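You operate a simulated robot arm through the tools that you are given. There is no shell and no other tool. Be economical: measure what you need, move in short steps, check, and stop when the job is done.

You are at the controls of a simulated robot arm. One attempt, no reset.

JOB
Bleed both tubes that hold air, trim blue to about 3.5 and white to about 2.2 L/min, start the pump.
Fine: the message display names the tubes; read the flows on their displays; the vents end shut; the pump comes last.

Only the result counts: the job must be done as asked and must still hold three seconds after the hand-in. Knocking over, shifting, dropping, spilling or breaking anything else fails it.

ROBOT AND FRAMES
A 6-joint arm with a two-finger gripper on a trunk, on a base that drives. Base frame: it is fixed to the floor where the robot stands at the start and does not move with it; the origin is under the middle of the robot, x ahead of it, y to its left, z up. Units: m, rad, N and s.
With the tool pointing down near the work surface it reaches from about 0.58 to 0.72 m from the robot's upright axis, wherever it stands. Its first joint turns from -2.897 to 2.897 rad. Places, roughly: beaker with a red ring [1, -1.75, 0.5]; beaker with a teal ring [1, -1.5, 0.5]; black gasket [1, -1.5, 1]; black section [0.75, -1.5, 1]; black sleeve [0.75, -1.5, 0.5]; blue box knob [0.7, -1.1, 0.9]; blue cold feed wheel [0.6, 0.5, 0.8]; blue feed display [1.1, 0.5, 1.2]; brown section [0.75, -1.25, 1]; green gasket [1, -1.25, 1]; grey sleeve [0.75, -1.25, 0.5]; hot line drain lever [0.6, -0.6, 0.7]; hot pump switch [1, -0.7, 1.1]; hot tank drain lever [0.6, -0.8, 0.7]; hot tank fill lever [0.6, -1, 0.7]; in clamp lever [0.8, -0.7, 0.9]. Payload 1.66 kg.
The TCP is the grasp point between the finger pads, 0.016 m short of the fingertips. In the tool frame z runs along the fingers and y along their closing line. The gripper opens to 0.111 m. The gripper's body begins 0.104 m behind the TCP.
Orientation is that of the tool frame in the base frame, as a unit quaternion [x, y, z, w]. With the fingers straight down and closing along the base's y, the tool's x points along the base's -x, its y along +y and its z along -z.

CONTROLS
- The arm moves only by the tool arm_command. Its argument "series" is a list of rows, each a list of 3 entries, a list of its own where there are three numbers: the turn, a rotation vector about the tool's x, y, z in rad, then the shift along the tool's x, y, z in m, then the finger opening in m, from 0 to 0.111. In form: [[[ax, ay, az], [tx, ty, tz], hand], ...]. A call has 1 to 8 rows; each row is the pose to reach, as a shift and turn from the pose commanded when the call began, along the tool's axes at that moment. Each row takes 0.2 s and may step no farther than 0.05 m and 0.15 rad from the row before; otherwise, or with a gripper value out of range, the whole call is refused. Where a pose cannot be reached the arm comes as near as it can. A force on the tool above 40 N (or 10 N above the force at the start of the call, whichever is more), or a blocked arm, ends the call early, and 0.2 s more pass. Each finger halts on what it meets, pressing with about 20 N; the grip force reading is that of the motor and also rises with nothing between the fingers. The clock runs only during rows and for 0.2 s after the last one: add rows that repeat a pose to give the fingers time. The reply holds the time, the measured pose of the TCP, the force on the tool along the base axes, the opening and the grip force, in the units named above and with some noise, with the torque about the TCP (base axes, N m) and any sound that the robot's microphone picked up.
- Cameras (640 x 400 px; columns grow to the right, rows downward): "scene" is now at [0.061, 0.1715, 1.4496]; the picture's right is [-0.30, -0.95, 0.00], its down [-0.74, 0.24, -0.62] and it looks along [0.59, -0.19, -0.78] (base axes); focal length 270 px, centre (320, 200). "wrist" rides on the gripper at [0.07, 0.013, -0.143] in the tool frame; the picture's right is [-0.19, 0.98, 0.00], its down [-0.87, -0.17, -0.47] and it looks along [-0.46, -0.09, 0.88] (tool axes); focal length 230 px, centre (320, 200). There is no depth. A picture from a camera that has moved, and an enlarged one, comes with that camera's place and axes in the base frame and with its lens. The place of the scene camera against the robot may be out by one fixed shift of up to 0.012 m in any direction.
- capture(camera): a new picture of that camera. The clock stands still meanwhile.
- raise_lower(by): slides the trunk up (or, below 0, down) by that many m; the arm and the scene camera ride with it, the base frame stays. It gives what a move gives, with no picture.
- roll_base(legs): drives the robot by 1 to 6 legs, each [ahead, left, turn to the left] in m, m and rad, along the robot's own axes; the way and the turn of a leg run together, so that a leg with both is an arc; at most 1.5 m and 3.142 rad a leg. The arm and the cameras ride along, it lands a little off, and it stops where it bumps. It gives what a move gives.
- pan_tilt(pan, tilt): turns the head with the scene camera to pan (to the left, within 2.094 rad either way) and tilt (down, from -0.506 to 1.204), counted from straight ahead of the robot. It gives what a move gives.
- enlarge(camera, box): a new picture of the part [left, top, right, bottom] of that camera's present view, enlarged. The clock stands still meanwhile.
- sign_off(): hands the job in; it is judged then, once.

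Work in short steps. Places have to be worked out from the pictures, the camera data and where the tool is seen: move nearer, look again, correct. Check each grasp and each placing, and mend what went wrong. You have 120 turns and 98 pictures in all, those below and enlarged ones among them. Open the gripper and draw the arm clear of the work before you hand the job in, unless the task says otherwise; then end with one line.

The tools are called after "Request:" by a JSON object that holds its "method" and its "body". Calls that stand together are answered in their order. arm_command: Moves the arm, as the interface text tells. Its arguments: {"type":"object","properties":{"series":{"type":"array"}},"required":["series"]} The other tools are called the same way: raise_lower (by) slides the trunk up or down; roll_base (legs) drives the base; pan_tilt (pan, tilt) turns the head that bears the scene camera; capture (camera) takes a picture; enlarge (camera, box) takes an enlarged picture of a part of a camera's view; sign_off () hands the job in.

At the start:

```text
t: 0.0
tcp_pos: [0.4447, 0.1751, 1.0136]
tool_rot: [0.0, 1.0, 0.0, 0.0]
wrist_force: [0.4, -0.4, -0.4]
wrist_torque: [-0.02, -0.03, 0.03]
grip_width: 0.1109
finger_force: 0.0
trunk travel left (down, up): [-0.05, 0.54]
robot x, y, heading: [-0.0021, -0.0007, 0.0]
head pan, tilt: [-0.309, 0.897]
```

scene: 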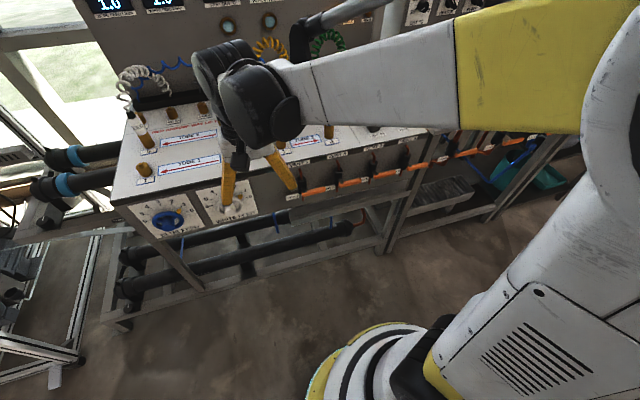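
wrist: 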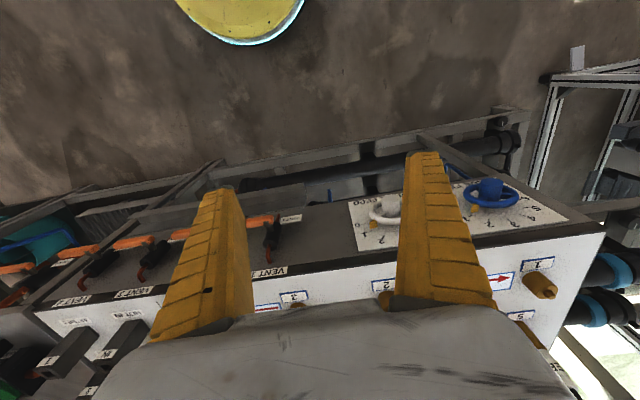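

I'll look at the board with the displays by raising the head's gaze.

Request:
{"method": "pan_tilt", "body": {"pan": 0.2, "tilt": 0.4}}

Request:
{"method": "capture", "body": {"camera": "scene"}}

```text
t: 0.9
tcp_pos: [0.4457, 0.1757, 1.0154]
tool_rot: [0.0, 1.0, 0.0, 0.0]
wrist_force: [0.5, 0.7, 0.5]
wrist_torque: [0.04, 0.01, -0.01]
grip_width: 0.1111
finger_force: 0.0
trunk travel left (down, up): [-0.05, 0.54]
robot x, y, heading: [0.001, -0.0003, 0.002]
head pan, tilt: [0.201, 0.4]
```

```text
95 pictures are left
camera scene: at [0.0797, 0.213, 1.4922], right [0.2, -0.98, 0.0], down [-0.38, -0.08, -0.92], along [0.9, 0.18, -0.39], focal length 270 px, centre (320, 200)
```

scene: 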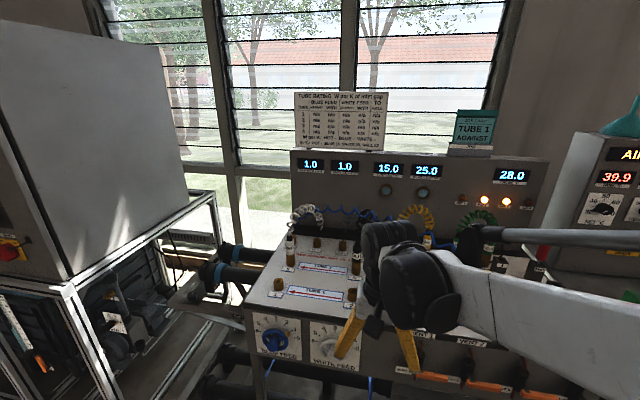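

The board and displays are visible; I enlarge the placard, displays and messages.

Request:
{"method": "enlarge", "body": {"camera": "scene", "box": [285, 85, 545, 245]}}

Request:
{"method": "pan_tilt", "body": {"pan": -0.6, "tilt": 0.4}}

Request:
{"method": "capture", "body": {"camera": "scene"}}

```text
2.46 times, centred on (415, 165) of scene
camera zoom: at [0.0797, 0.213, 1.4922], right [0.2, -0.98, 0.0], down [-0.38, -0.08, -0.92], along [0.9, 0.18, -0.39], focal length 666 px, centre (86, 286)
```

zoom: 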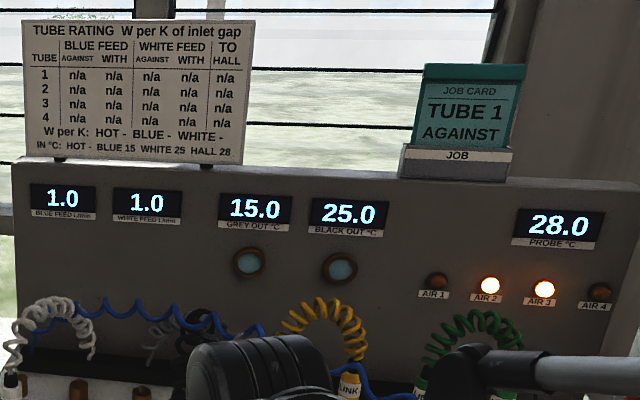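

```text
t: 2.1
tcp_pos: [0.4453, 0.1752, 1.0152]
tool_rot: [0.0, 1.0, 0.0, 0.0]
wrist_force: [0.6, -0.9, 0.3]
wrist_torque: [0.0, 0.0, 0.0]
grip_width: 0.1107
finger_force: 0.2
trunk travel left (down, up): [-0.05, 0.54]
robot x, y, heading: [-0.0017, -0.0002, -0.001]
head pan, tilt: [-0.6, 0.4]
```

```text
93 pictures are left
camera scene: at [0.0654, 0.1423, 1.4923], right [-0.56, -0.83, 0.0], down [-0.32, 0.22, -0.92], along [0.76, -0.52, -0.39], focal length 270 px, centre (320, 200)
```

scene: 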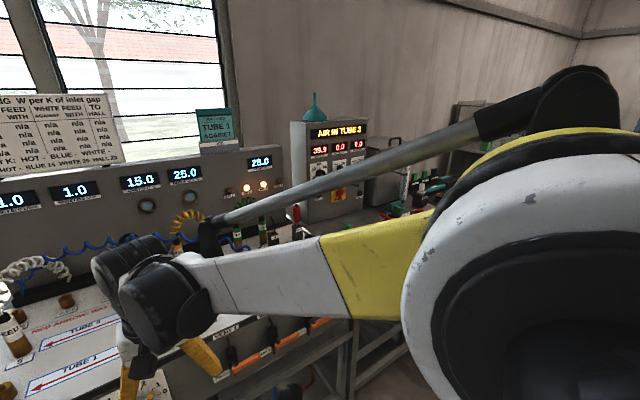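

Request:
{"method": "enlarge", "body": {"camera": "scene", "box": [230, 100, 390, 200]}}

Request:
{"method": "pan_tilt", "body": {"pan": -0.5, "tilt": 0.5}}

Request:
{"method": "enlarge", "body": {"camera": "scene", "box": [120, 30, 440, 230]}}

```text
4.00 times, centred on (310, 150) of scene
camera zoom: at [0.0654, 0.1423, 1.4923], right [-0.56, -0.83, 0.0], down [-0.32, 0.22, -0.92], along [0.76, -0.52, -0.39], focal length 1082 px, centre (360, 400)
```

zoom: 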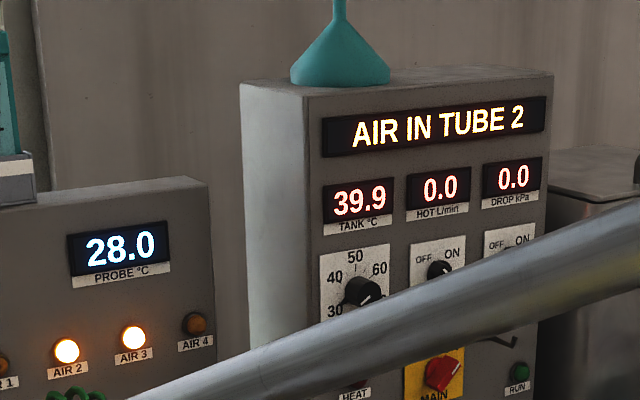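

```text
t: 2.7
tcp_pos: [0.4438, 0.175, 1.0149]
tool_rot: [0.0, 1.0, 0.001, -0.001]
wrist_force: [-0.7, 0.0, 0.0]
wrist_torque: [0.01, -0.03, -0.01]
grip_width: 0.1106
finger_force: 0.1
trunk travel left (down, up): [-0.05, 0.54]
robot x, y, heading: [0.0013, -0.0007, -0.001]
head pan, tilt: [-0.499, 0.499]
```

```text
2.00 times, centred on (280, 130) of scene
camera zoom: at [0.0688, 0.151, 1.4832], right [-0.48, -0.88, 0.0], down [-0.42, 0.23, -0.88], along [0.77, -0.42, -0.48], focal length 541 px, centre (400, 340)
```

zoom: 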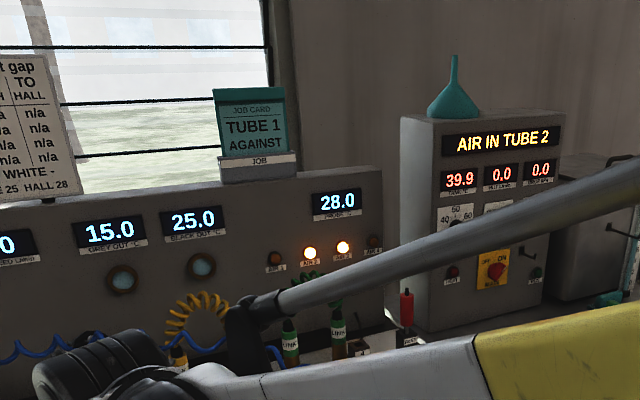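

Lamps AIR 2 and AIR 3 are lit and the display shows tube 2. I now look at the front face with wrist zoom and a scene view.

Request:
{"method": "enlarge", "body": {"camera": "wrist", "box": [0, 170, 320, 370]}}

Request:
{"method": "pan_tilt", "body": {"pan": -0.3, "tilt": 0.85}}

Request:
{"method": "enlarge", "body": {"camera": "scene", "box": [100, 70, 420, 270]}}

```text
2.00 times, centred on (160, 270) of wrist
camera zoom: at [0.3753, 0.1885, 1.1584], right [0.19, 0.98, 0.0], down [0.87, -0.17, 0.47], along [0.46, -0.09, -0.88], focal length 460 px, centre (640, 60)
```

zoom: 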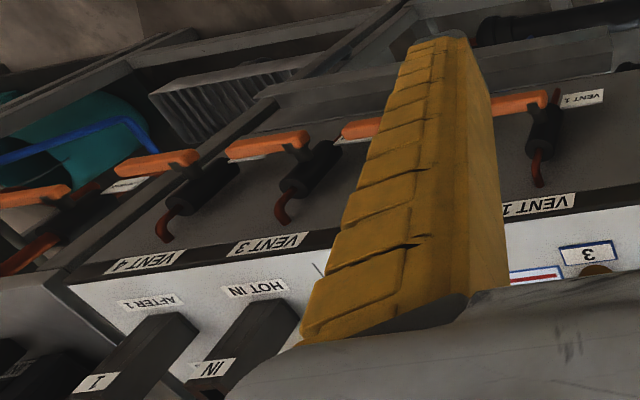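

```text
t: 3.6
tcp_pos: [0.4447, 0.174, 1.0146]
tool_rot: [0.0, 1.0, 0.0, 0.0]
wrist_force: [0.3, -0.2, 0.3]
wrist_torque: [-0.01, -0.01, -0.01]
grip_width: 0.1111
finger_force: 0.0
trunk travel left (down, up): [-0.05, 0.54]
robot x, y, heading: [0.0004, 0.0013, 0.001]
head pan, tilt: [-0.3, 0.85]
```

```text
2.00 times, centred on (260, 170) of scene
camera zoom: at [0.0636, 0.1714, 1.4532], right [-0.3, -0.96, 0.0], down [-0.72, 0.22, -0.66], along [0.63, -0.2, -0.75], focal length 541 px, centre (440, 260)
```

zoom: 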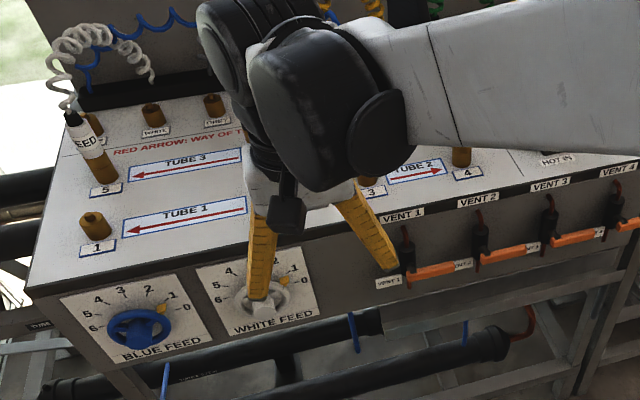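

Vents' orange levers point right (closed, across the pipes), hubs at about x 0.64, z 0.77, spacing 0.135 m. I back off and tilt the tool to point forward with the fingers closed.

Request:
{"method": "roll_base", "body": {"legs": [[-0.3, -0.1, 0]]}}

Request:
{"method": "arm_command", "body": {"series": [[[0, -0.15, 0], [-0.03, 0, 0], 0.08], [[0, -0.3, 0], [-0.06, 0, 0], 0.04], [[0, -0.45, 0], [-0.09, 0, 0], 0.0], [[0, -0.6, 0], [-0.12, 0, 0], 0.0], [[0, -0.75, 0], [-0.15, 0, 0], 0.0], [[0, -0.9, 0], [-0.18, 0, 0], 0.0], [[0, -1.05, 0], [-0.21, 0, 0], 0.0], [[0, -1.2, 0], [-0.24, 0, 0], 0.0]]}}

Request:
{"method": "capture", "body": {"camera": "scene"}}

Request:
{"method": "capture", "body": {"camera": "wrist"}}

```text
t: 5.7
tcp_pos: [0.1498, 0.0758, 1.0144]
tool_rot: [-0.001, 1.0, 0.0, -0.001]
wrist_force: [-0.4, -0.3, -0.9]
wrist_torque: [-0.03, -0.01, 0.0]
grip_width: 0.1109
finger_force: 0.0
trunk travel left (down, up): [-0.05, 0.54]
robot x, y, heading: [-0.2941, -0.0997, 0.004]
head pan, tilt: [-0.3, 0.85]
```

```text
t: 7.5
tcp_pos: [0.3915, 0.0759, 1.0129]
tool_rot: [-0.001, 0.825, 0.001, 0.565]
wrist_force: [-0.2, 0.2, -0.2]
wrist_torque: [0.02, 0.02, 0.01]
grip_width: 0.0
finger_force: 20.7
trunk travel left (down, up): [-0.05, 0.54]
robot x, y, heading: [-0.2913, -0.103, 0.003]
head pan, tilt: [-0.3, 0.85]
```

```text
88 pictures are left
camera scene: at [-0.2304, 0.0703, 1.4531], right [-0.29, -0.96, 0.0], down [-0.72, 0.22, -0.66], along [0.63, -0.19, -0.75], focal length 270 px, centre (320, 200)
```

scene: 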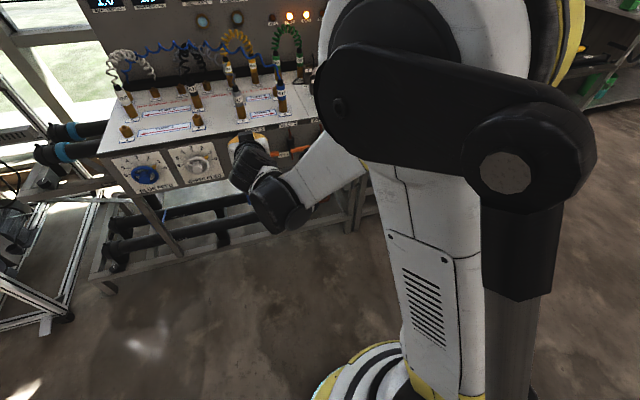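

```text
87 pictures are left
camera wrist: at [0.2344, 0.089, 1.0005], right [0.06, 0.98, 0.18], down [-0.13, -0.17, 0.98], along [0.99, -0.09, 0.11], focal length 230 px, centre (320, 200)
```

wrist: 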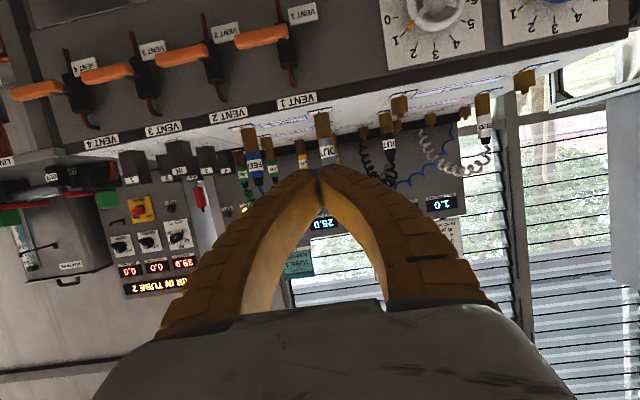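

The forward-pointing pose works and the wrist camera sees the vent levers (vent 2 hub near y -0.085, tip y -0.175, z 0.766). I drive so the tool lines up with vent 2's handle and lower the arm a bit.

Request:
{"method": "roll_base", "body": {"legs": [[0.1, -0.2, 0]]}}

Request:
{"method": "arm_command", "body": {"series": [[[0, 0, 0], [0.047, 0, 0.017], 0], [[0, 0, 0], [0.093, 0, 0.036], 0], [[0, 0, 0], [0.14, 0, 0.054], 0], [[0, 0, 0], [0.16, 0, 0.062], 0]]}}

Request:
{"method": "capture", "body": {"camera": "wrist"}}

Request:
{"method": "pan_tilt", "body": {"pan": 0.15, "tilt": 0.75}}

Request:
{"method": "capture", "body": {"camera": "scene"}}

```text
t: 9.2
tcp_pos: [0.4909, -0.1283, 1.0126]
tool_rot: [0.001, 0.826, 0.0, 0.564]
wrist_force: [0.0, -0.1, -1.2]
wrist_torque: [-0.01, -0.03, -0.01]
grip_width: 0.0
finger_force: 20.1
trunk travel left (down, up): [-0.05, 0.54]
robot x, y, heading: [-0.1968, -0.3036, 0.001]
head pan, tilt: [-0.3, 0.85]
```

```text
refused: row 3 steps farther than a row can; nothing moved
```

```text
86 pictures are left
camera wrist: at [0.3339, -0.1147, 1.0008], right [0.07, 0.98, 0.18], down [-0.13, -0.17, 0.98], along [0.99, -0.09, 0.11], focal length 230 px, centre (320, 200)
```

wrist: 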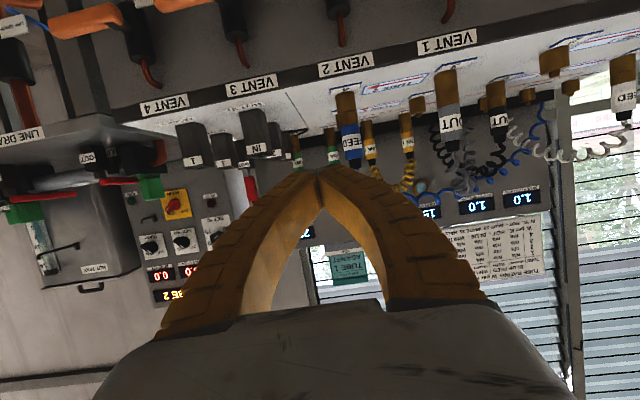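

```text
t: 10.1
tcp_pos: [0.4916, -0.1284, 1.0133]
tool_rot: [0.0, 0.825, 0.0, 0.565]
wrist_force: [-0.2, 0.1, -0.5]
wrist_torque: [0.02, 0.0, 0.0]
grip_width: 0.0
finger_force: 19.8
trunk travel left (down, up): [-0.05, 0.54]
robot x, y, heading: [-0.1911, -0.3008, 0.0]
head pan, tilt: [0.15, 0.75]
```

```text
85 pictures are left
camera scene: at [-0.1236, -0.0961, 1.4612], right [0.15, -0.99, 0.0], down [-0.67, -0.1, -0.73], along [0.72, 0.11, -0.68], focal length 270 px, centre (320, 200)
```

scene: 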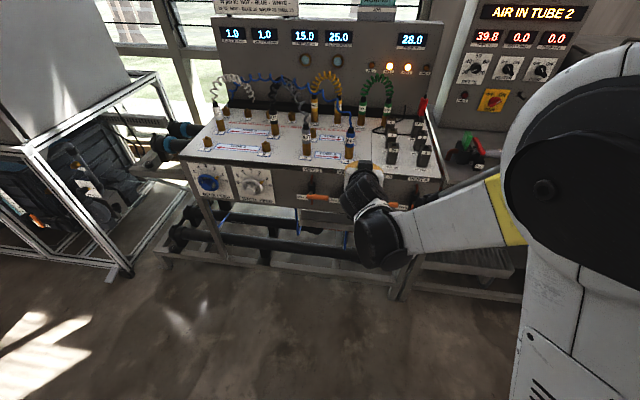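

Arm is well placed; descend 0.18 m straight down (21° pitched tool), and take a look.

Request:
{"method": "arm_command", "body": {"series": [[[0, 0, 0], [0.042, 0, 0.0163], 0], [[0, 0, 0], [0.084, 0, 0.0326], 0], [[0, 0, 0], [0.126, 0, 0.0489], 0], [[0, 0, 0], [0.168, 0, 0.0652], 0]]}}

Request:
{"method": "capture", "body": {"camera": "wrist"}}

Request:
{"method": "enlarge", "body": {"camera": "scene", "box": [180, 130, 460, 305]}}

```text
t: 11.1
tcp_pos: [0.511, -0.1177, 0.8485]
tool_rot: [0.0, 0.826, -0.001, 0.564]
wrist_force: [-0.1, -0.1, 0.1]
wrist_torque: [-0.02, 0.02, -0.03]
grip_width: 0.0
finger_force: 19.5
out of reach, approached as far as the arm can: row 4
trunk travel left (down, up): [-0.05, 0.54]
robot x, y, heading: [-0.1945, -0.305, -0.0]
head pan, tilt: [0.15, 0.75]
```

```text
84 pictures are left
camera wrist: at [0.3525, -0.1046, 0.8368], right [0.07, 0.98, 0.18], down [-0.12, -0.17, 0.98], along [0.99, -0.09, 0.11], focal length 230 px, centre (320, 200)
```

wrist: 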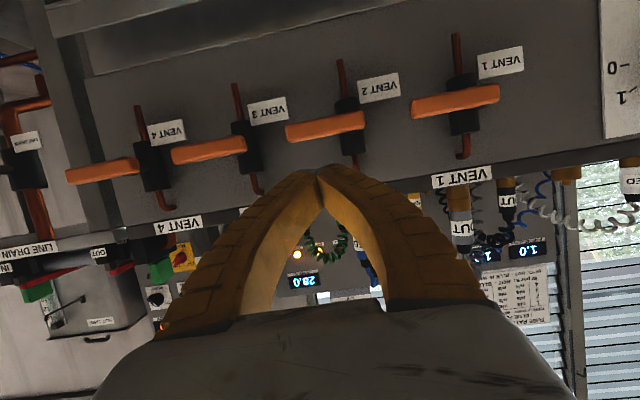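

```text
2.29 times, centred on (320, 218) of scene
camera zoom: at [-0.1234, -0.096, 1.4612], right [0.15, -0.99, 0.0], down [-0.67, -0.1, -0.73], along [0.72, 0.11, -0.68], focal length 618 px, centre (320, 160)
```

zoom: 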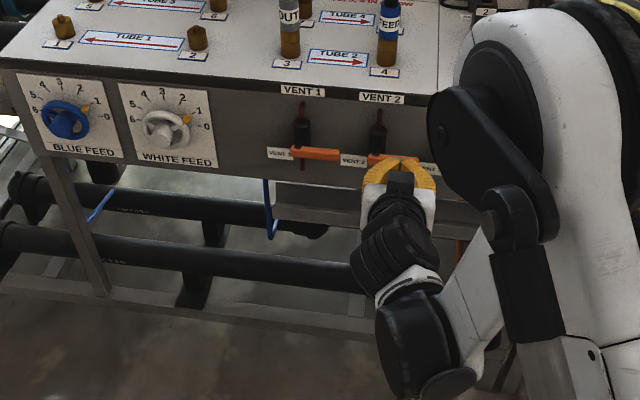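

Triangulating: vent 2 lever at x≈0.595, z≈0.79, hub y≈-0.082, tip y≈-0.149. I back off 0.1 m for arm room, lower the trunk, and check the pose.

Request:
{"method": "roll_base", "body": {"legs": [[-0.12, 0, 0]]}}

Request:
{"method": "raise_lower", "body": {"by": -0.05}}

Request:
{"method": "arm_command", "body": {"series": [[[0, 0, 0], [-0.016, 0, 0.04], 0], [[0, 0, 0], [-0.032, 0, 0.08], 0], [[0, 0, 0], [-0.048, 0, 0.12], 0]]}}

```text
t: 12.3
tcp_pos: [0.3898, -0.1152, 0.8483]
tool_rot: [-0.001, 0.826, 0.0, 0.564]
wrist_force: [0.1, 0.3, 0.2]
wrist_torque: [0.02, -0.01, 0.04]
grip_width: 0.0
finger_force: 20.2
trunk travel left (down, up): [-0.05, 0.54]
robot x, y, heading: [-0.3161, -0.3032, 0.005]
head pan, tilt: [0.15, 0.75]
```

```text
t: 13.2
tcp_pos: [0.3883, -0.1165, 0.7996]
tool_rot: [-0.001, 0.826, 0.001, 0.564]
wrist_force: [0.6, 0.2, 0.7]
wrist_torque: [0.01, 0.04, 0.01]
grip_width: 0.0
finger_force: 20.6
trunk travel left (down, up): [0.0, 0.59]
robot x, y, heading: [-0.3141, -0.3044, 0.001]
head pan, tilt: [0.15, 0.75]
```

```text
t: 14.0
tcp_pos: [0.5183, -0.118, 0.8018]
tool_rot: [-0.001, 0.826, 0.0, 0.564]
wrist_force: [-0.9, 0.3, -0.2]
wrist_torque: [0.01, 0.0, 0.02]
grip_width: 0.0
finger_force: 20.0
trunk travel left (down, up): [0.0, 0.59]
robot x, y, heading: [-0.3151, -0.3006, -0.003]
head pan, tilt: [0.15, 0.75]
```

Now move above the lever of vent 2: target about [0.585, -0.135, 0.83], then look.

Request:
{"method": "arm_command", "body": {"series": [[[0, 0, 0], [-0.028, -0.017, -0.011], 0], [[0, 0, 0], [-0.04, -0.017, 0.02], 0], [[0, 0, 0], [-0.052, -0.017, 0.0516], 0]]}}

Request:
{"method": "capture", "body": {"camera": "wrist"}}

Request:
{"method": "enlarge", "body": {"camera": "scene", "box": [240, 110, 480, 260]}}

```text
t: 14.8
tcp_pos: [0.5857, -0.1321, 0.8304]
tool_rot: [-0.001, 0.826, 0.001, 0.563]
wrist_force: [0.7, 0.1, 0.1]
wrist_torque: [-0.03, 0.0, 0.01]
grip_width: 0.0
finger_force: 20.1
trunk travel left (down, up): [0.0, 0.59]
robot x, y, heading: [-0.3179, -0.3021, -0.001]
head pan, tilt: [0.15, 0.75]
```

```text
82 pictures are left
camera wrist: at [0.4266, -0.1196, 0.819], right [0.07, 0.98, 0.18], down [-0.12, -0.17, 0.98], along [0.99, -0.09, 0.11], focal length 230 px, centre (320, 200)
```

wrist: 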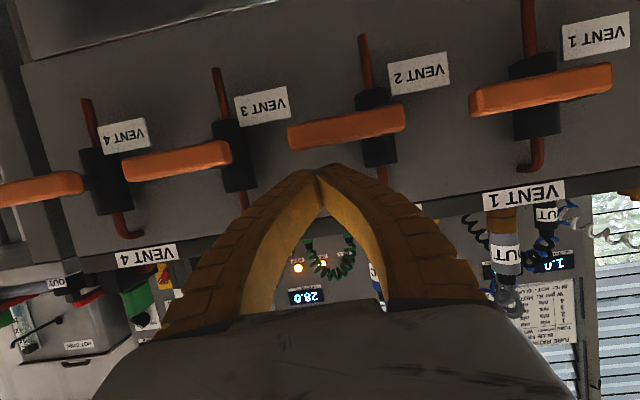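

```text
2.67 times, centred on (360, 185) of scene
camera zoom: at [-0.2448, -0.0959, 1.4111], right [0.15, -0.99, 0.0], down [-0.67, -0.1, -0.73], along [0.72, 0.11, -0.68], focal length 721 px, centre (213, 240)
```

zoom: 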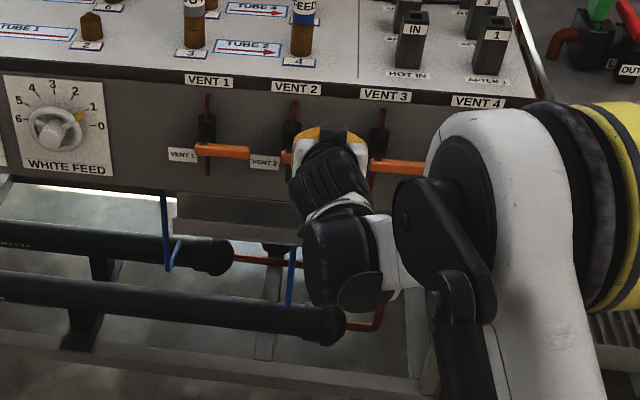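

Geometry confirmed (lever tip y -0.149, z 0.789). I push the lever end down along its arc by ~45° and watch the force.

Request:
{"method": "arm_command", "body": {"series": [[[0, 0, 0], [0.01, -0.001, 0.0157], 0], [[0, 0, 0], [0.023, -0.006, 0.0207], 0], [[0, 0, 0], [0.0365, -0.007, 0.026], 0], [[0, 0, 0], [0.05, -0.005, 0.0312], 0]]}}

Request:
{"method": "capture", "body": {"camera": "wrist"}}

```text
t: 15.4
tcp_pos: [0.5957, -0.1346, 0.8132]
tool_rot: [-0.005, 0.821, 0.004, 0.57]
wrist_force: [-4.4, -0.9, 22.3]
wrist_torque: [0.01, 0.01, -0.06]
grip_width: 0.0059
finger_force: 28.6
trunk travel left (down, up): [0.0, 0.59]
robot x, y, heading: [-0.3161, -0.2996, 0.001]
head pan, tilt: [0.15, 0.75]
stopped in row 2: the force on the tool passed its limit at 55 N (the readings are from after the stop); the commanded pose is now the measured one
```

```text
80 pictures are left
camera wrist: at [0.4383, -0.1225, 0.7999], right [0.06, 0.98, 0.18], down [-0.14, -0.17, 0.98], along [0.99, -0.08, 0.13], focal length 230 px, centre (320, 200)
```

wrist: 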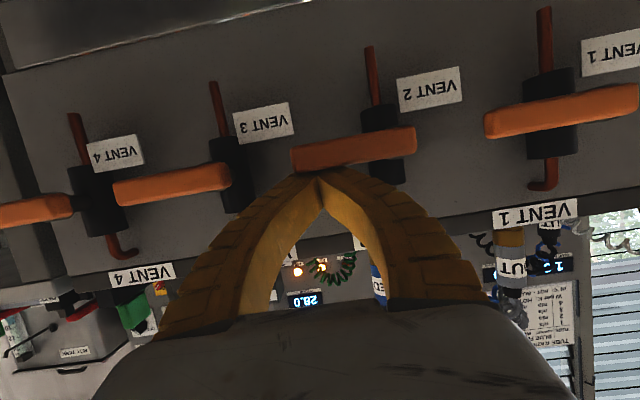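

No motion at 55 N: that side is a stop, so the lever must swing up. I pull back, go below the lever, and return forward.

Request:
{"method": "arm_command", "body": {"series": [[[0, 0, 0], [-0.0075, 0, -0.003], 0], [[0, 0, 0], [0.0088, 0, -0.0448], 0], [[0, 0, 0], [0.0443, 0, -0.031], 0], [[0, 0, 0], [0.0769, 0, -0.0184], 0], [[0, 0, 0], [0.0606, 0, 0.0235], 0]]}}

Request:
{"method": "capture", "body": {"camera": "wrist"}}

```text
t: 16.6
tcp_pos: [0.598, -0.1346, 0.746]
tool_rot: [-0.003, 0.824, 0.003, 0.567]
wrist_force: [-0.2, -0.1, 1.3]
wrist_torque: [0.01, 0.0, -0.01]
grip_width: 0.0003
finger_force: 29.1
trunk travel left (down, up): [0.0, 0.59]
robot x, y, heading: [-0.316, -0.3057, 0.0]
head pan, tilt: [0.15, 0.75]
```

```text
79 pictures are left
camera wrist: at [0.4396, -0.123, 0.7321], right [0.06, 0.98, 0.18], down [-0.13, -0.17, 0.98], along [0.99, -0.08, 0.12], focal length 230 px, centre (320, 200)
```

wrist: 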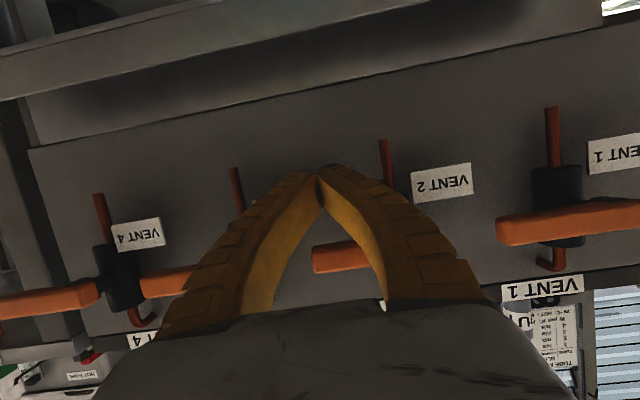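

Fingers are under the lever; push up along the arc to 90°.

Request:
{"method": "arm_command", "body": {"series": [[[0, 0, 0], [-0.0158, 0.0015, -0.0062], 0], [[0, 0, 0], [-0.0289, -0.0035, -0.0112], 0], [[0, 0, 0], [-0.0424, -0.0045, -0.0165], 0], [[0, 0, 0], [-0.0559, -0.002, -0.0217], 0], [[0, 0, 0], [-0.068, 0.004, -0.0264], 0], [[0, 0, 0], [-0.0792, 0.0136, -0.0308], 0], [[0, 0, 0], [-0.0867, 0.0256, -0.0337], 0], [[0, 0, 0], [-0.0877, 0.032, -0.0341], 0]]}}

Request:
{"method": "capture", "body": {"camera": "wrist"}}

Request:
{"method": "capture", "body": {"camera": "scene"}}

```text
t: 18.4
tcp_pos: [0.5995, -0.1091, 0.8369]
tool_rot: [-0.001, 0.824, 0.002, 0.566]
wrist_force: [5.1, -26.4, -18.1]
wrist_torque: [0.15, -0.17, 0.3]
grip_width: 0.0
finger_force: 27.1
trunk travel left (down, up): [0.0, 0.59]
robot x, y, heading: [-0.3131, -0.3043, 0.002]
head pan, tilt: [0.15, 0.75]
```

```text
78 pictures are left
camera wrist: at [0.4415, -0.0956, 0.8241], right [0.07, 0.98, 0.18], down [-0.13, -0.17, 0.98], along [0.99, -0.09, 0.12], focal length 230 px, centre (320, 200)
```

wrist: 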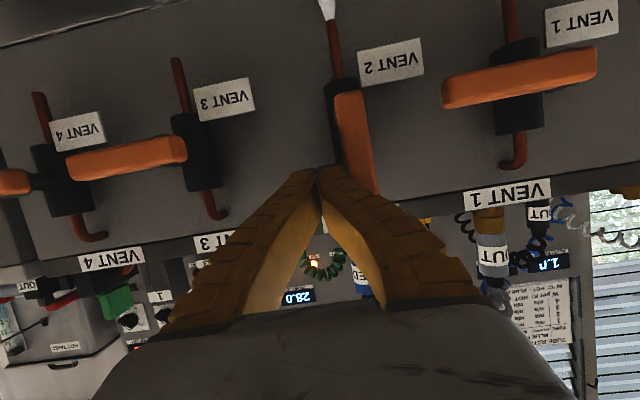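

```text
77 pictures are left
camera scene: at [-0.2419, -0.0984, 1.4112], right [0.15, -0.99, 0.0], down [-0.68, -0.1, -0.73], along [0.72, 0.11, -0.68], focal length 270 px, centre (320, 200)
```

scene: 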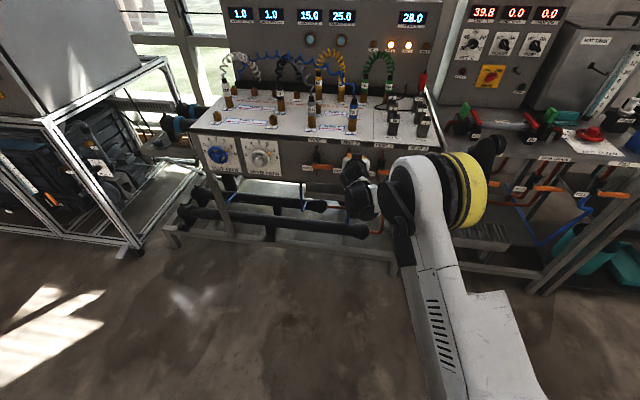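

Vent 2 is open and spraying. I release the pressure and wait to see the AIR lamp.

Request:
{"method": "arm_command", "body": {"series": [[[0, 0, 0], [0, -0.015, 0], 0], [[0, 0, 0], [0, -0.02, 0], 0], [[0, 0, 0], [0, -0.02, 0], 0], [[0, 0, 0], [0, -0.02, 0], 0], [[0, 0, 0], [0, -0.02, 0], 0], [[0, 0, 0], [0, -0.02, 0], 0], [[0, 0, 0], [0, -0.02, 0], 0], [[0, 0, 0], [0, -0.02, 0], 0]]}}

Request:
{"method": "capture", "body": {"camera": "wrist"}}

Request:
{"method": "enlarge", "body": {"camera": "scene", "box": [220, 0, 580, 225]}}

```text
t: 20.2
tcp_pos: [0.596, -0.1213, 0.8394]
tool_rot: [-0.003, 0.823, 0.003, 0.567]
wrist_force: [0.0, -0.1, 0.1]
wrist_torque: [-0.01, -0.01, 0.0]
grip_width: 0.0002
finger_force: 28.4
trunk travel left (down, up): [0.0, 0.59]
robot x, y, heading: [-0.3143, -0.3031, 0.003]
head pan, tilt: [0.15, 0.75]
```

```text
76 pictures are left
camera wrist: at [0.4396, -0.1099, 0.8252], right [0.06, 0.98, 0.18], down [-0.13, -0.17, 0.98], along [0.99, -0.08, 0.12], focal length 230 px, centre (320, 200)
```

wrist: 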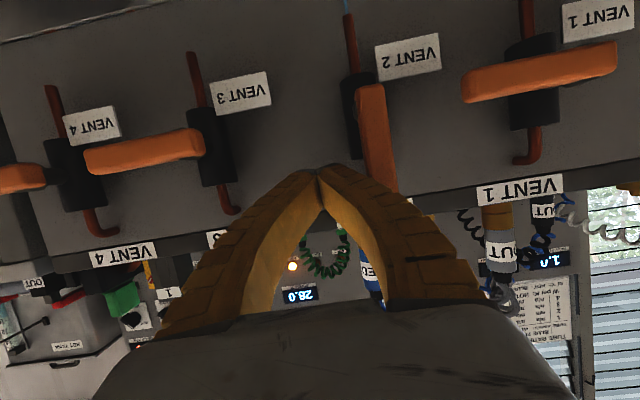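

```text
1.78 times, centred on (400, 112) of scene
camera zoom: at [-0.2449, -0.0958, 1.4112], right [0.15, -0.99, 0.0], down [-0.67, -0.1, -0.73], along [0.72, 0.11, -0.68], focal length 481 px, centre (178, 356)
```

zoom: 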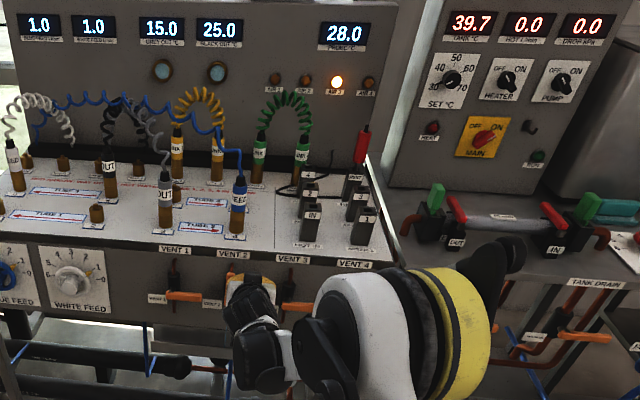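

AIR 2 is out; water runs at vent 2. To close it, I pull back, pass to the left of the raised lever and go forward again.

Request:
{"method": "arm_command", "body": {"series": [[[0, 0, 0], [0.0109, -0.005, -0.028], 0], [[0, 0, 0], [0.0217, 0, -0.0559], 0], [[0, 0, 0], [0.0217, 0.045, -0.0559], 0], [[0, 0, 0], [0.0217, 0.085, -0.0559], 0], [[0, 0, 0], [0.0109, 0.085, -0.028], 0], [[0, 0, 0], [0, 0.085, 0], 0]]}}

Request:
{"method": "capture", "body": {"camera": "wrist"}}

```text
t: 21.6
tcp_pos: [0.5939, -0.0369, 0.8394]
tool_rot: [-0.003, 0.823, 0.003, 0.568]
wrist_force: [0.4, -0.6, 0.4]
wrist_torque: [0.01, 0.05, 0.03]
grip_width: 0.0
finger_force: 28.8
trunk travel left (down, up): [0.0, 0.59]
robot x, y, heading: [-0.3174, -0.3003, 0.001]
head pan, tilt: [0.15, 0.75]
```

```text
74 pictures are left
camera wrist: at [0.4366, -0.0257, 0.826], right [0.06, 0.98, 0.18], down [-0.13, -0.17, 0.98], along [0.99, -0.08, 0.12], focal length 230 px, centre (320, 200)
```

wrist: 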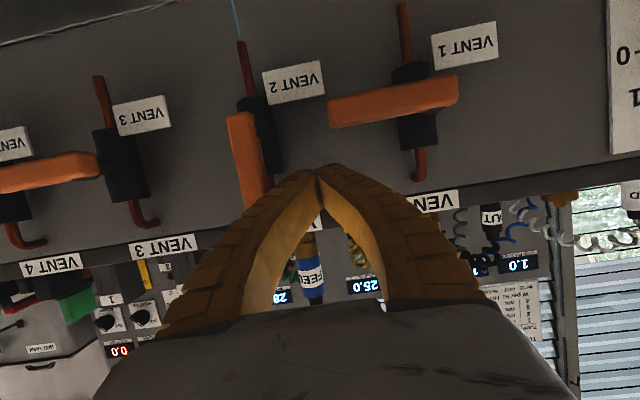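

Fingers are left of the raised lever; sweep it back to the right and down to closed.

Request:
{"method": "arm_command", "body": {"series": [[[0, 0, 0], [0, -0.018, 0.003], 0], [[0, 0, 0], [-0.0047, -0.034, 0.001], 0], [[0, 0, 0], [-0.0052, -0.0486, 0.001], 0], [[0, 0, 0], [-0.0034, -0.063, 0.0017], 0], [[0, 0, 0], [0.0028, -0.076, 0.0041], 0], [[0, 0, 0], [0.0116, -0.088, 0.0075], 0], [[0, 0, 0], [0.0227, -0.096, 0.0118], 0], [[0, 0, 0], [0.028, -0.096, 0.0139], 0]]}}

Request:
{"method": "capture", "body": {"camera": "wrist"}}

```text
t: 23.4
tcp_pos: [0.6001, -0.1327, 0.813]
tool_rot: [-0.004, 0.821, 0.003, 0.571]
wrist_force: [11.6, 1.8, 36.2]
wrist_torque: [0.13, -0.12, 0.0]
grip_width: 0.0059
finger_force: 29.4
trunk travel left (down, up): [0.0, 0.59]
robot x, y, heading: [-0.3151, -0.3034, 0.006]
head pan, tilt: [0.15, 0.75]
```

```text
73 pictures are left
camera wrist: at [0.4422, -0.1211, 0.7989], right [0.06, 0.98, 0.18], down [-0.14, -0.17, 0.98], along [0.99, -0.08, 0.13], focal length 230 px, centre (320, 200)
```

wrist: 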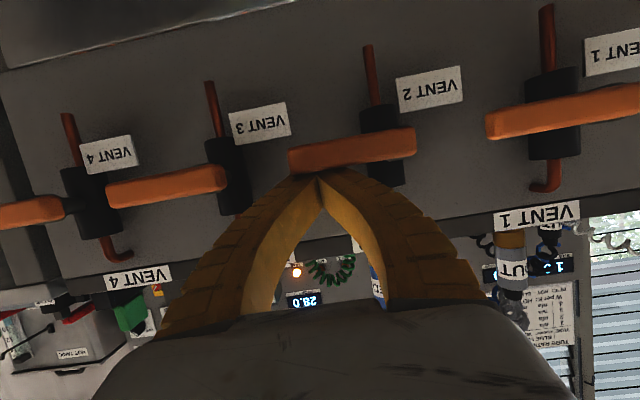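

Vent 2 is shut. Vent 3 sits ~0.13 m further right; I go back, over and under its lever.

Request:
{"method": "arm_command", "body": {"series": [[[0, 0, 0], [-0.0093, 0, -0.0036], 0], [[0, 0, 0], [0.0034, 0, -0.0362], 0], [[0, 0, 0], [0.0217, -0.03, -0.0559], 0], [[0, 0, 0], [0.0497, -0.065, -0.045], 0], [[0, 0, 0], [0.0683, -0.105, -0.0378], 0], [[0, 0, 0], [0.0841, -0.131, -0.0316], 0], [[0, 0, 0], [0.0733, -0.131, -0.0037], 0], [[0, 0, 0], [0.0624, -0.131, 0.0243], 0]]}}

Request:
{"method": "capture", "body": {"camera": "wrist"}}

```text
t: 25.2
tcp_pos: [0.6004, -0.2647, 0.741]
tool_rot: [-0.004, 0.823, 0.003, 0.568]
wrist_force: [0.5, 0.0, 0.4]
wrist_torque: [-0.01, 0.02, -0.03]
grip_width: 0.0
finger_force: 28.6
trunk travel left (down, up): [0.0, 0.59]
robot x, y, heading: [-0.318, -0.2985, 0.01]
head pan, tilt: [0.15, 0.75]
```

```text
72 pictures are left
camera wrist: at [0.4421, -0.2525, 0.7281], right [0.06, 0.98, 0.18], down [-0.13, -0.17, 0.98], along [0.99, -0.08, 0.12], focal length 230 px, centre (320, 200)
```

wrist: 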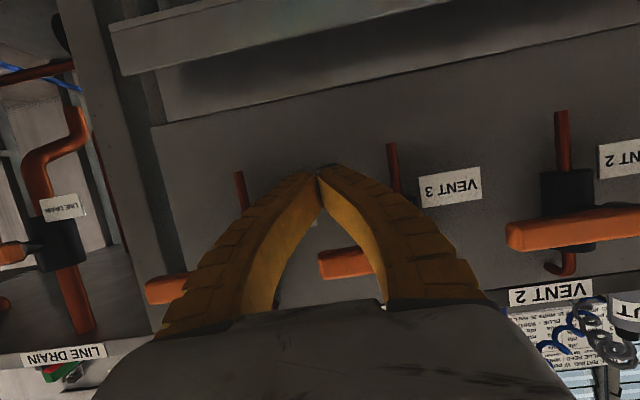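

Vent 3 looks ~5 mm left of expected; I repeat the upward arc with that correction.

Request:
{"method": "arm_command", "body": {"series": [[[0, 0, 0], [-0.0205, 0.0055, -0.008], 0], [[0, 0, 0], [-0.0336, 0.0015, -0.013], 0], [[0, 0, 0], [-0.0471, 0.0005, -0.0183], 0], [[0, 0, 0], [-0.0606, 0.003, -0.0235], 0], [[0, 0, 0], [-0.0727, 0.009, -0.0282], 0], [[0, 0, 0], [-0.0839, 0.0186, -0.0326], 0], [[0, 0, 0], [-0.0914, 0.0306, -0.0355], 0], [[0, 0, 0], [-0.0924, 0.038, -0.0359], 0]]}}

Request:
{"method": "arm_command", "body": {"series": [[[0, 0, 0], [0, -0.012, 0], 0], [[0, 0, 0], [0, -0.018, 0], 0], [[0, 0, 0], [0, -0.018, 0], 0], [[0, 0, 0], [0, -0.018, 0], 0], [[0, 0, 0], [0, -0.018, 0], 0], [[0, 0, 0], [0, -0.018, 0], 0], [[0, 0, 0], [0, -0.018, 0], 0], [[0, 0, 0], [0, -0.018, 0], 0]]}}

Request:
{"method": "capture", "body": {"camera": "wrist"}}

Request:
{"method": "enlarge", "body": {"camera": "scene", "box": [220, 0, 580, 225]}}

```text
t: 27.0
tcp_pos: [0.6034, -0.2337, 0.8373]
tool_rot: [0.0, 0.824, 0.002, 0.566]
wrist_force: [10.5, -31.7, -22.7]
wrist_torque: [-0.02, -0.28, 0.41]
grip_width: 0.0001
finger_force: 27.2
trunk travel left (down, up): [0.0, 0.59]
robot x, y, heading: [-0.3168, -0.2998, -0.003]
head pan, tilt: [0.15, 0.75]
```

```text
t: 28.8
tcp_pos: [0.6018, -0.244, 0.8403]
tool_rot: [-0.004, 0.823, 0.003, 0.567]
wrist_force: [-0.3, 0.6, 1.1]
wrist_torque: [0.01, -0.01, 0.0]
grip_width: 0.0
finger_force: 28.8
trunk travel left (down, up): [0.0, 0.59]
robot x, y, heading: [-0.3173, -0.3026, 0.001]
head pan, tilt: [0.15, 0.75]
```

```text
71 pictures are left
camera wrist: at [0.4434, -0.2318, 0.827], right [0.06, 0.98, 0.18], down [-0.13, -0.17, 0.98], along [0.99, -0.08, 0.12], focal length 230 px, centre (320, 200)
```

wrist: 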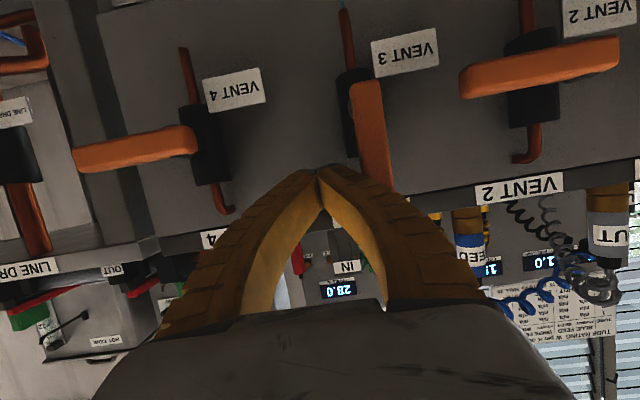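

```text
1.78 times, centred on (400, 112) of scene
camera zoom: at [-0.2449, -0.0958, 1.4112], right [0.15, -0.99, 0.0], down [-0.67, -0.1, -0.73], along [0.72, 0.11, -0.68], focal length 481 px, centre (178, 356)
```

zoom: 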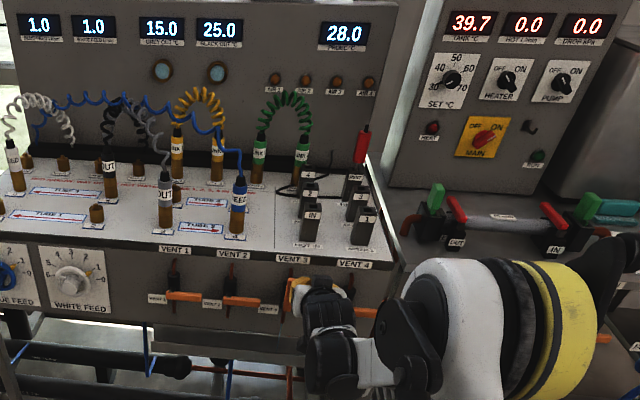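

All AIR lamps are dark. I close vent 3 the same way.

Request:
{"method": "arm_command", "body": {"series": [[[0, 0, 0], [0.0109, -0.005, -0.028], 0], [[0, 0, 0], [0.0217, 0, -0.0559], 0], [[0, 0, 0], [0.0217, 0.045, -0.0559], 0], [[0, 0, 0], [0.0217, 0.085, -0.0559], 0], [[0, 0, 0], [0.0109, 0.085, -0.028], 0], [[0, 0, 0], [0, 0.085, 0], 0]]}}

Request:
{"method": "arm_command", "body": {"series": [[[0, 0, 0], [0, -0.018, 0.0], 0], [[0, 0, 0], [-0.0047, -0.034, -0.002], 0], [[0, 0, 0], [-0.0052, -0.0486, -0.002], 0], [[0, 0, 0], [-0.0034, -0.063, -0.0013], 0], [[0, 0, 0], [0.0028, -0.076, 0.0011], 0], [[0, 0, 0], [0.0116, -0.088, 0.0045], 0], [[0, 0, 0], [0.0227, -0.096, 0.0088], 0], [[0, 0, 0], [0.028, -0.096, 0.0109], 0]]}}

Request:
{"method": "capture", "body": {"camera": "wrist"}}

```text
t: 30.2
tcp_pos: [0.6007, -0.1584, 0.8408]
tool_rot: [-0.003, 0.823, 0.003, 0.568]
wrist_force: [0.3, 1.2, 0.0]
wrist_torque: [-0.03, 0.03, 0.02]
grip_width: 0.0
finger_force: 28.9
trunk travel left (down, up): [0.0, 0.59]
robot x, y, heading: [-0.3104, -0.3019, 0.005]
head pan, tilt: [0.15, 0.75]
```

```text
t: 32.0
tcp_pos: [0.6008, -0.2552, 0.8142]
tool_rot: [-0.003, 0.822, 0.002, 0.57]
wrist_force: [9.4, -0.7, 22.7]
wrist_torque: [0.03, -0.09, 0.02]
grip_width: 0.006
finger_force: 28.6
trunk travel left (down, up): [0.0, 0.59]
robot x, y, heading: [-0.319, -0.304, 0.002]
head pan, tilt: [0.15, 0.75]
```

```text
69 pictures are left
camera wrist: at [0.4427, -0.2435, 0.7993], right [0.06, 0.98, 0.18], down [-0.14, -0.17, 0.98], along [0.99, -0.08, 0.13], focal length 230 px, centre (320, 200)
```

wrist: 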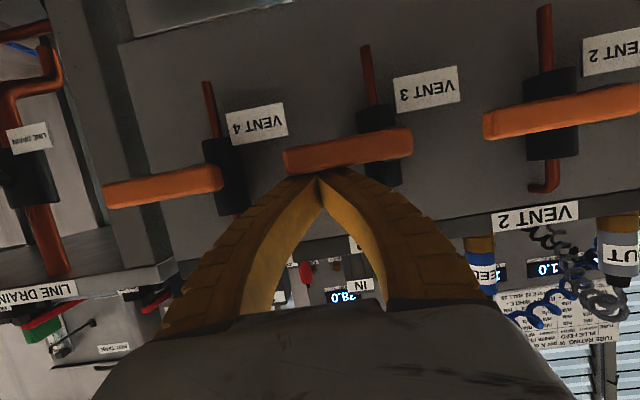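

Vent 3 is shut. Next I retract, level the tool, and drive left toward the white wheel.

Request:
{"method": "arm_command", "body": {"series": [[[0, 0, 0], [-0.0093, 0, -0.0036], 0], [[0, 0, 0], [0.0045, 0, -0.0396], 0], [[0, -0.12, 0], [0.02, 0, -0.08], 0.03], [[0, -0.24, 0], [0.03, 0, -0.11], 0.06], [[0, -0.36, 0], [0.03, 0, -0.11], 0.09]]}}

Request:
{"method": "roll_base", "body": {"legs": [[0, 0.52, 0]]}}

Request:
{"method": "capture", "body": {"camera": "wrist"}}

Request:
{"method": "capture", "body": {"camera": "scene"}}

```text
t: 33.2
tcp_pos: [0.4881, -0.2571, 0.8219]
tool_rot: [-0.002, 0.72, 0.002, 0.694]
wrist_force: [0.3, 0.0, -0.2]
wrist_torque: [0.03, 0.04, -0.04]
grip_width: 0.0911
finger_force: 0.5
trunk travel left (down, up): [0.0, 0.59]
robot x, y, heading: [-0.314, -0.3076, 0.003]
head pan, tilt: [0.15, 0.75]
```

```text
t: 36.2
tcp_pos: [0.4885, 0.2531, 0.821]
tool_rot: [-0.001, 0.721, 0.002, 0.693]
wrist_force: [-0.8, 0.0, 0.1]
wrist_torque: [0.0, -0.03, -0.01]
grip_width: 0.0911
finger_force: 0.6
trunk travel left (down, up): [0.0, 0.59]
robot x, y, heading: [-0.3221, 0.2064, 0.003]
head pan, tilt: [0.15, 0.75]
```

```text
68 pictures are left
camera wrist: at [0.3432, 0.2656, 0.7577], right [0.0, 0.98, 0.19], down [-0.44, -0.17, 0.88], along [0.9, -0.09, 0.43], focal length 230 px, centre (320, 200)
```

wrist: 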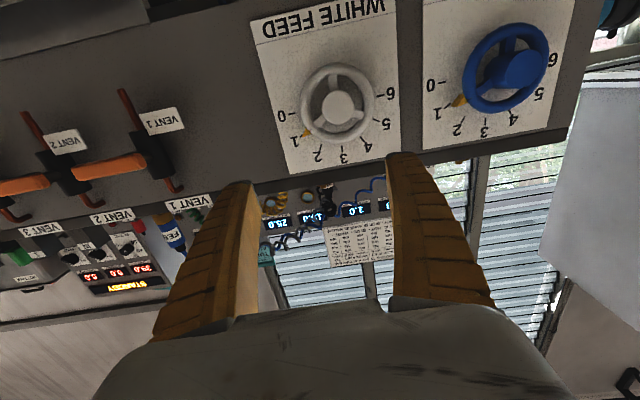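

```text
67 pictures are left
camera scene: at [-0.2464, 0.4139, 1.4112], right [0.15, -0.99, 0.0], down [-0.67, -0.1, -0.73], along [0.72, 0.11, -0.68], focal length 270 px, centre (320, 200)
```

scene: 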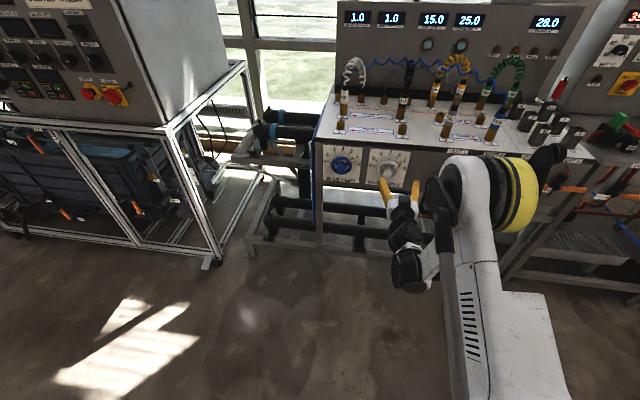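

Display says STANDBY, and the white wheel is near [0.60, 0.279, 0.778], rim diameter ~0.085. I center the opened gripper in front of it.

Request:
{"method": "arm_command", "body": {"series": [[[0, -0.015, 0], [0.02, 0.013, 0.02], 0.111], [[0, -0.037, 0], [0.041, 0.026, 0.04], 0.111], [[0, -0.037, 0], [0.041, 0.026, 0.04], 0.111]]}}

Request:
{"method": "capture", "body": {"camera": "wrist"}}

Request:
{"method": "enlarge", "body": {"camera": "scene", "box": [300, 130, 460, 230]}}

```text
t: 37.0
tcp_pos: [0.526, 0.2791, 0.7803]
tool_rot: [-0.001, 0.708, 0.001, 0.707]
wrist_force: [-0.1, 0.1, 0.0]
wrist_torque: [0.01, -0.03, 0.01]
grip_width: 0.1109
finger_force: 0.1
trunk travel left (down, up): [0.0, 0.59]
robot x, y, heading: [-0.3164, 0.2068, 0.003]
head pan, tilt: [0.15, 0.75]
```

```text
66 pictures are left
camera wrist: at [0.3843, 0.2922, 0.7105], right [0.0, 0.98, 0.19], down [-0.47, -0.17, 0.87], along [0.88, -0.09, 0.46], focal length 230 px, centre (320, 200)
```

wrist: 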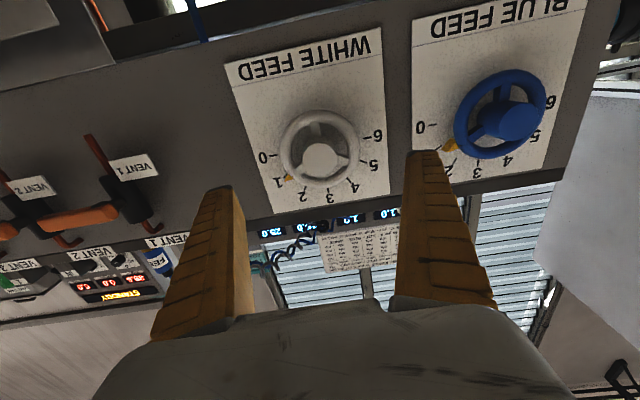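

```text
4.00 times, centred on (380, 180) of scene
camera zoom: at [-0.2461, 0.414, 1.4112], right [0.15, -0.99, 0.0], down [-0.67, -0.1, -0.73], along [0.72, 0.11, -0.68], focal length 1082 px, centre (80, 280)
```

zoom: 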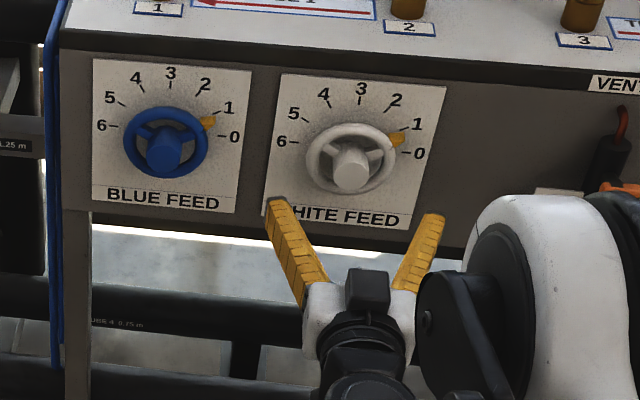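

Rim plane is around x≈0.63, center y≈0.277, z≈0.780. I advance to x≈0.622 around the rim and look.

Request:
{"method": "arm_command", "body": {"series": [[[0, 0, 0], [0, -0.002, 0.04], 0.111], [[0, 0, 0], [0, -0.002, 0.08], 0.111], [[0, 0, 0], [0, -0.002, 0.096], 0.111]]}}

Request:
{"method": "capture", "body": {"camera": "wrist"}}

Request:
{"method": "enlarge", "body": {"camera": "scene", "box": [300, 130, 460, 230]}}

```text
t: 37.8
tcp_pos: [0.6232, 0.2772, 0.7786]
tool_rot: [-0.001, 0.708, 0.002, 0.707]
wrist_force: [0.1, 0.5, -0.3]
wrist_torque: [0.03, 0.01, 0.03]
grip_width: 0.111
finger_force: 0.1
trunk travel left (down, up): [0.0, 0.59]
robot x, y, heading: [-0.3183, 0.2045, 0.002]
head pan, tilt: [0.15, 0.75]
```

```text
64 pictures are left
camera wrist: at [0.4807, 0.2899, 0.7108], right [0.0, 0.98, 0.19], down [-0.47, -0.17, 0.87], along [0.88, -0.09, 0.46], focal length 230 px, centre (320, 200)
```

wrist: 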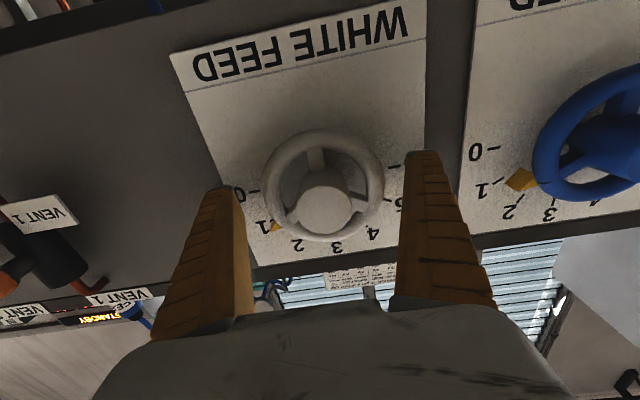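

```text
4.00 times, centred on (380, 180) of scene
camera zoom: at [-0.2463, 0.414, 1.4112], right [0.15, -0.99, 0.0], down [-0.67, -0.1, -0.73], along [0.72, 0.11, -0.68], focal length 1082 px, centre (80, 280)
```

zoom: 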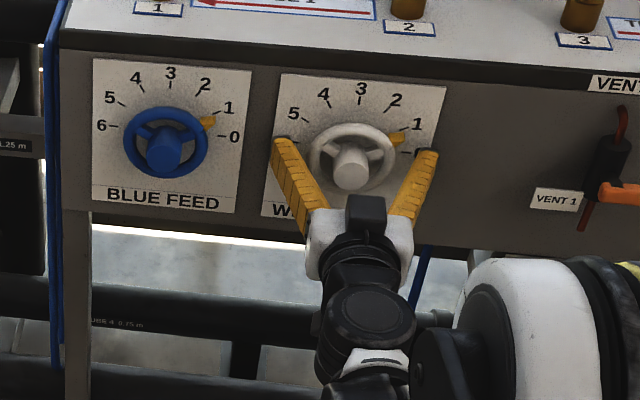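

Rim plane at x≈0.631. I go 1 cm further and close on the rim.

Request:
{"method": "arm_command", "body": {"series": [[[0, 0, 0], [0, 0.001, 0.01], 0.111], [[0, 0, 0], [0, 0.001, 0.01], 0.08], [[0, 0, 0], [0, 0.001, 0.01], 0.075], [[0, 0, 0], [0, 0.001, 0.01], 0.07]]}}

Request:
{"method": "capture", "body": {"camera": "wrist"}}

```text
t: 38.7
tcp_pos: [0.6299, 0.2772, 0.7787]
tool_rot: [0.001, 0.707, 0.0, 0.707]
wrist_force: [-26.8, -1.5, -5.3]
wrist_torque: [0.05, -0.47, -2.2]
grip_width: 0.0824
finger_force: 34.0
trunk travel left (down, up): [0.0, 0.59]
robot x, y, heading: [-0.3174, 0.2089, 0.003]
head pan, tilt: [0.15, 0.75]
stopped in row 4: the force on the tool passed its limit at 51 N (the readings are from after the stop); the commanded pose is now the measured one
```

```text
62 pictures are left
camera wrist: at [0.4871, 0.291, 0.7107], right [0.0, 0.98, 0.19], down [-0.47, -0.17, 0.87], along [0.88, -0.09, 0.46], focal length 230 px, centre (320, 200)
```

wrist: 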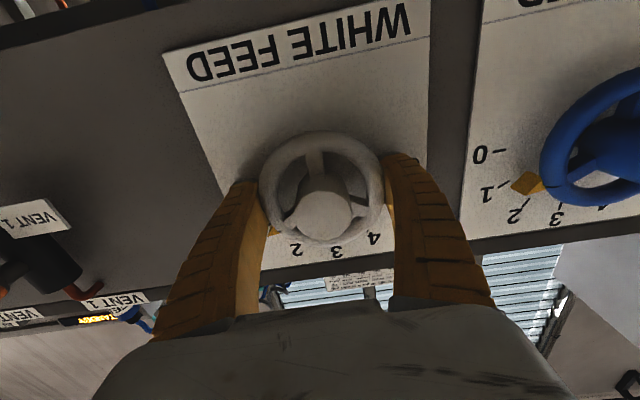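

The fingertips touch the panel while gripping. I ease open, back off 6 mm, and regrip.

Request:
{"method": "arm_command", "body": {"series": [[[0, 0, 0], [0, 0.0, -0.002], 0.1], [[0, 0, 0], [0, 0.001, -0.007], 0.1], [[0, 0, 0], [0, 0.001, -0.007], 0.08], [[0, 0, 0], [0, 0.001, -0.007], 0.07], [[0, 0, 0], [0, 0.001, -0.007], 0.07]]}}

```text
t: 39.9
tcp_pos: [0.6236, 0.2799, 0.7777]
tool_rot: [-0.001, 0.708, 0.002, 0.707]
wrist_force: [7.6, 0.5, 2.0]
wrist_torque: [-0.01, -0.08, 0.01]
grip_width: 0.0808
finger_force: 33.8
trunk travel left (down, up): [0.0, 0.59]
robot x, y, heading: [-0.3159, 0.2091, 0.003]
head pan, tilt: [0.15, 0.75]
```

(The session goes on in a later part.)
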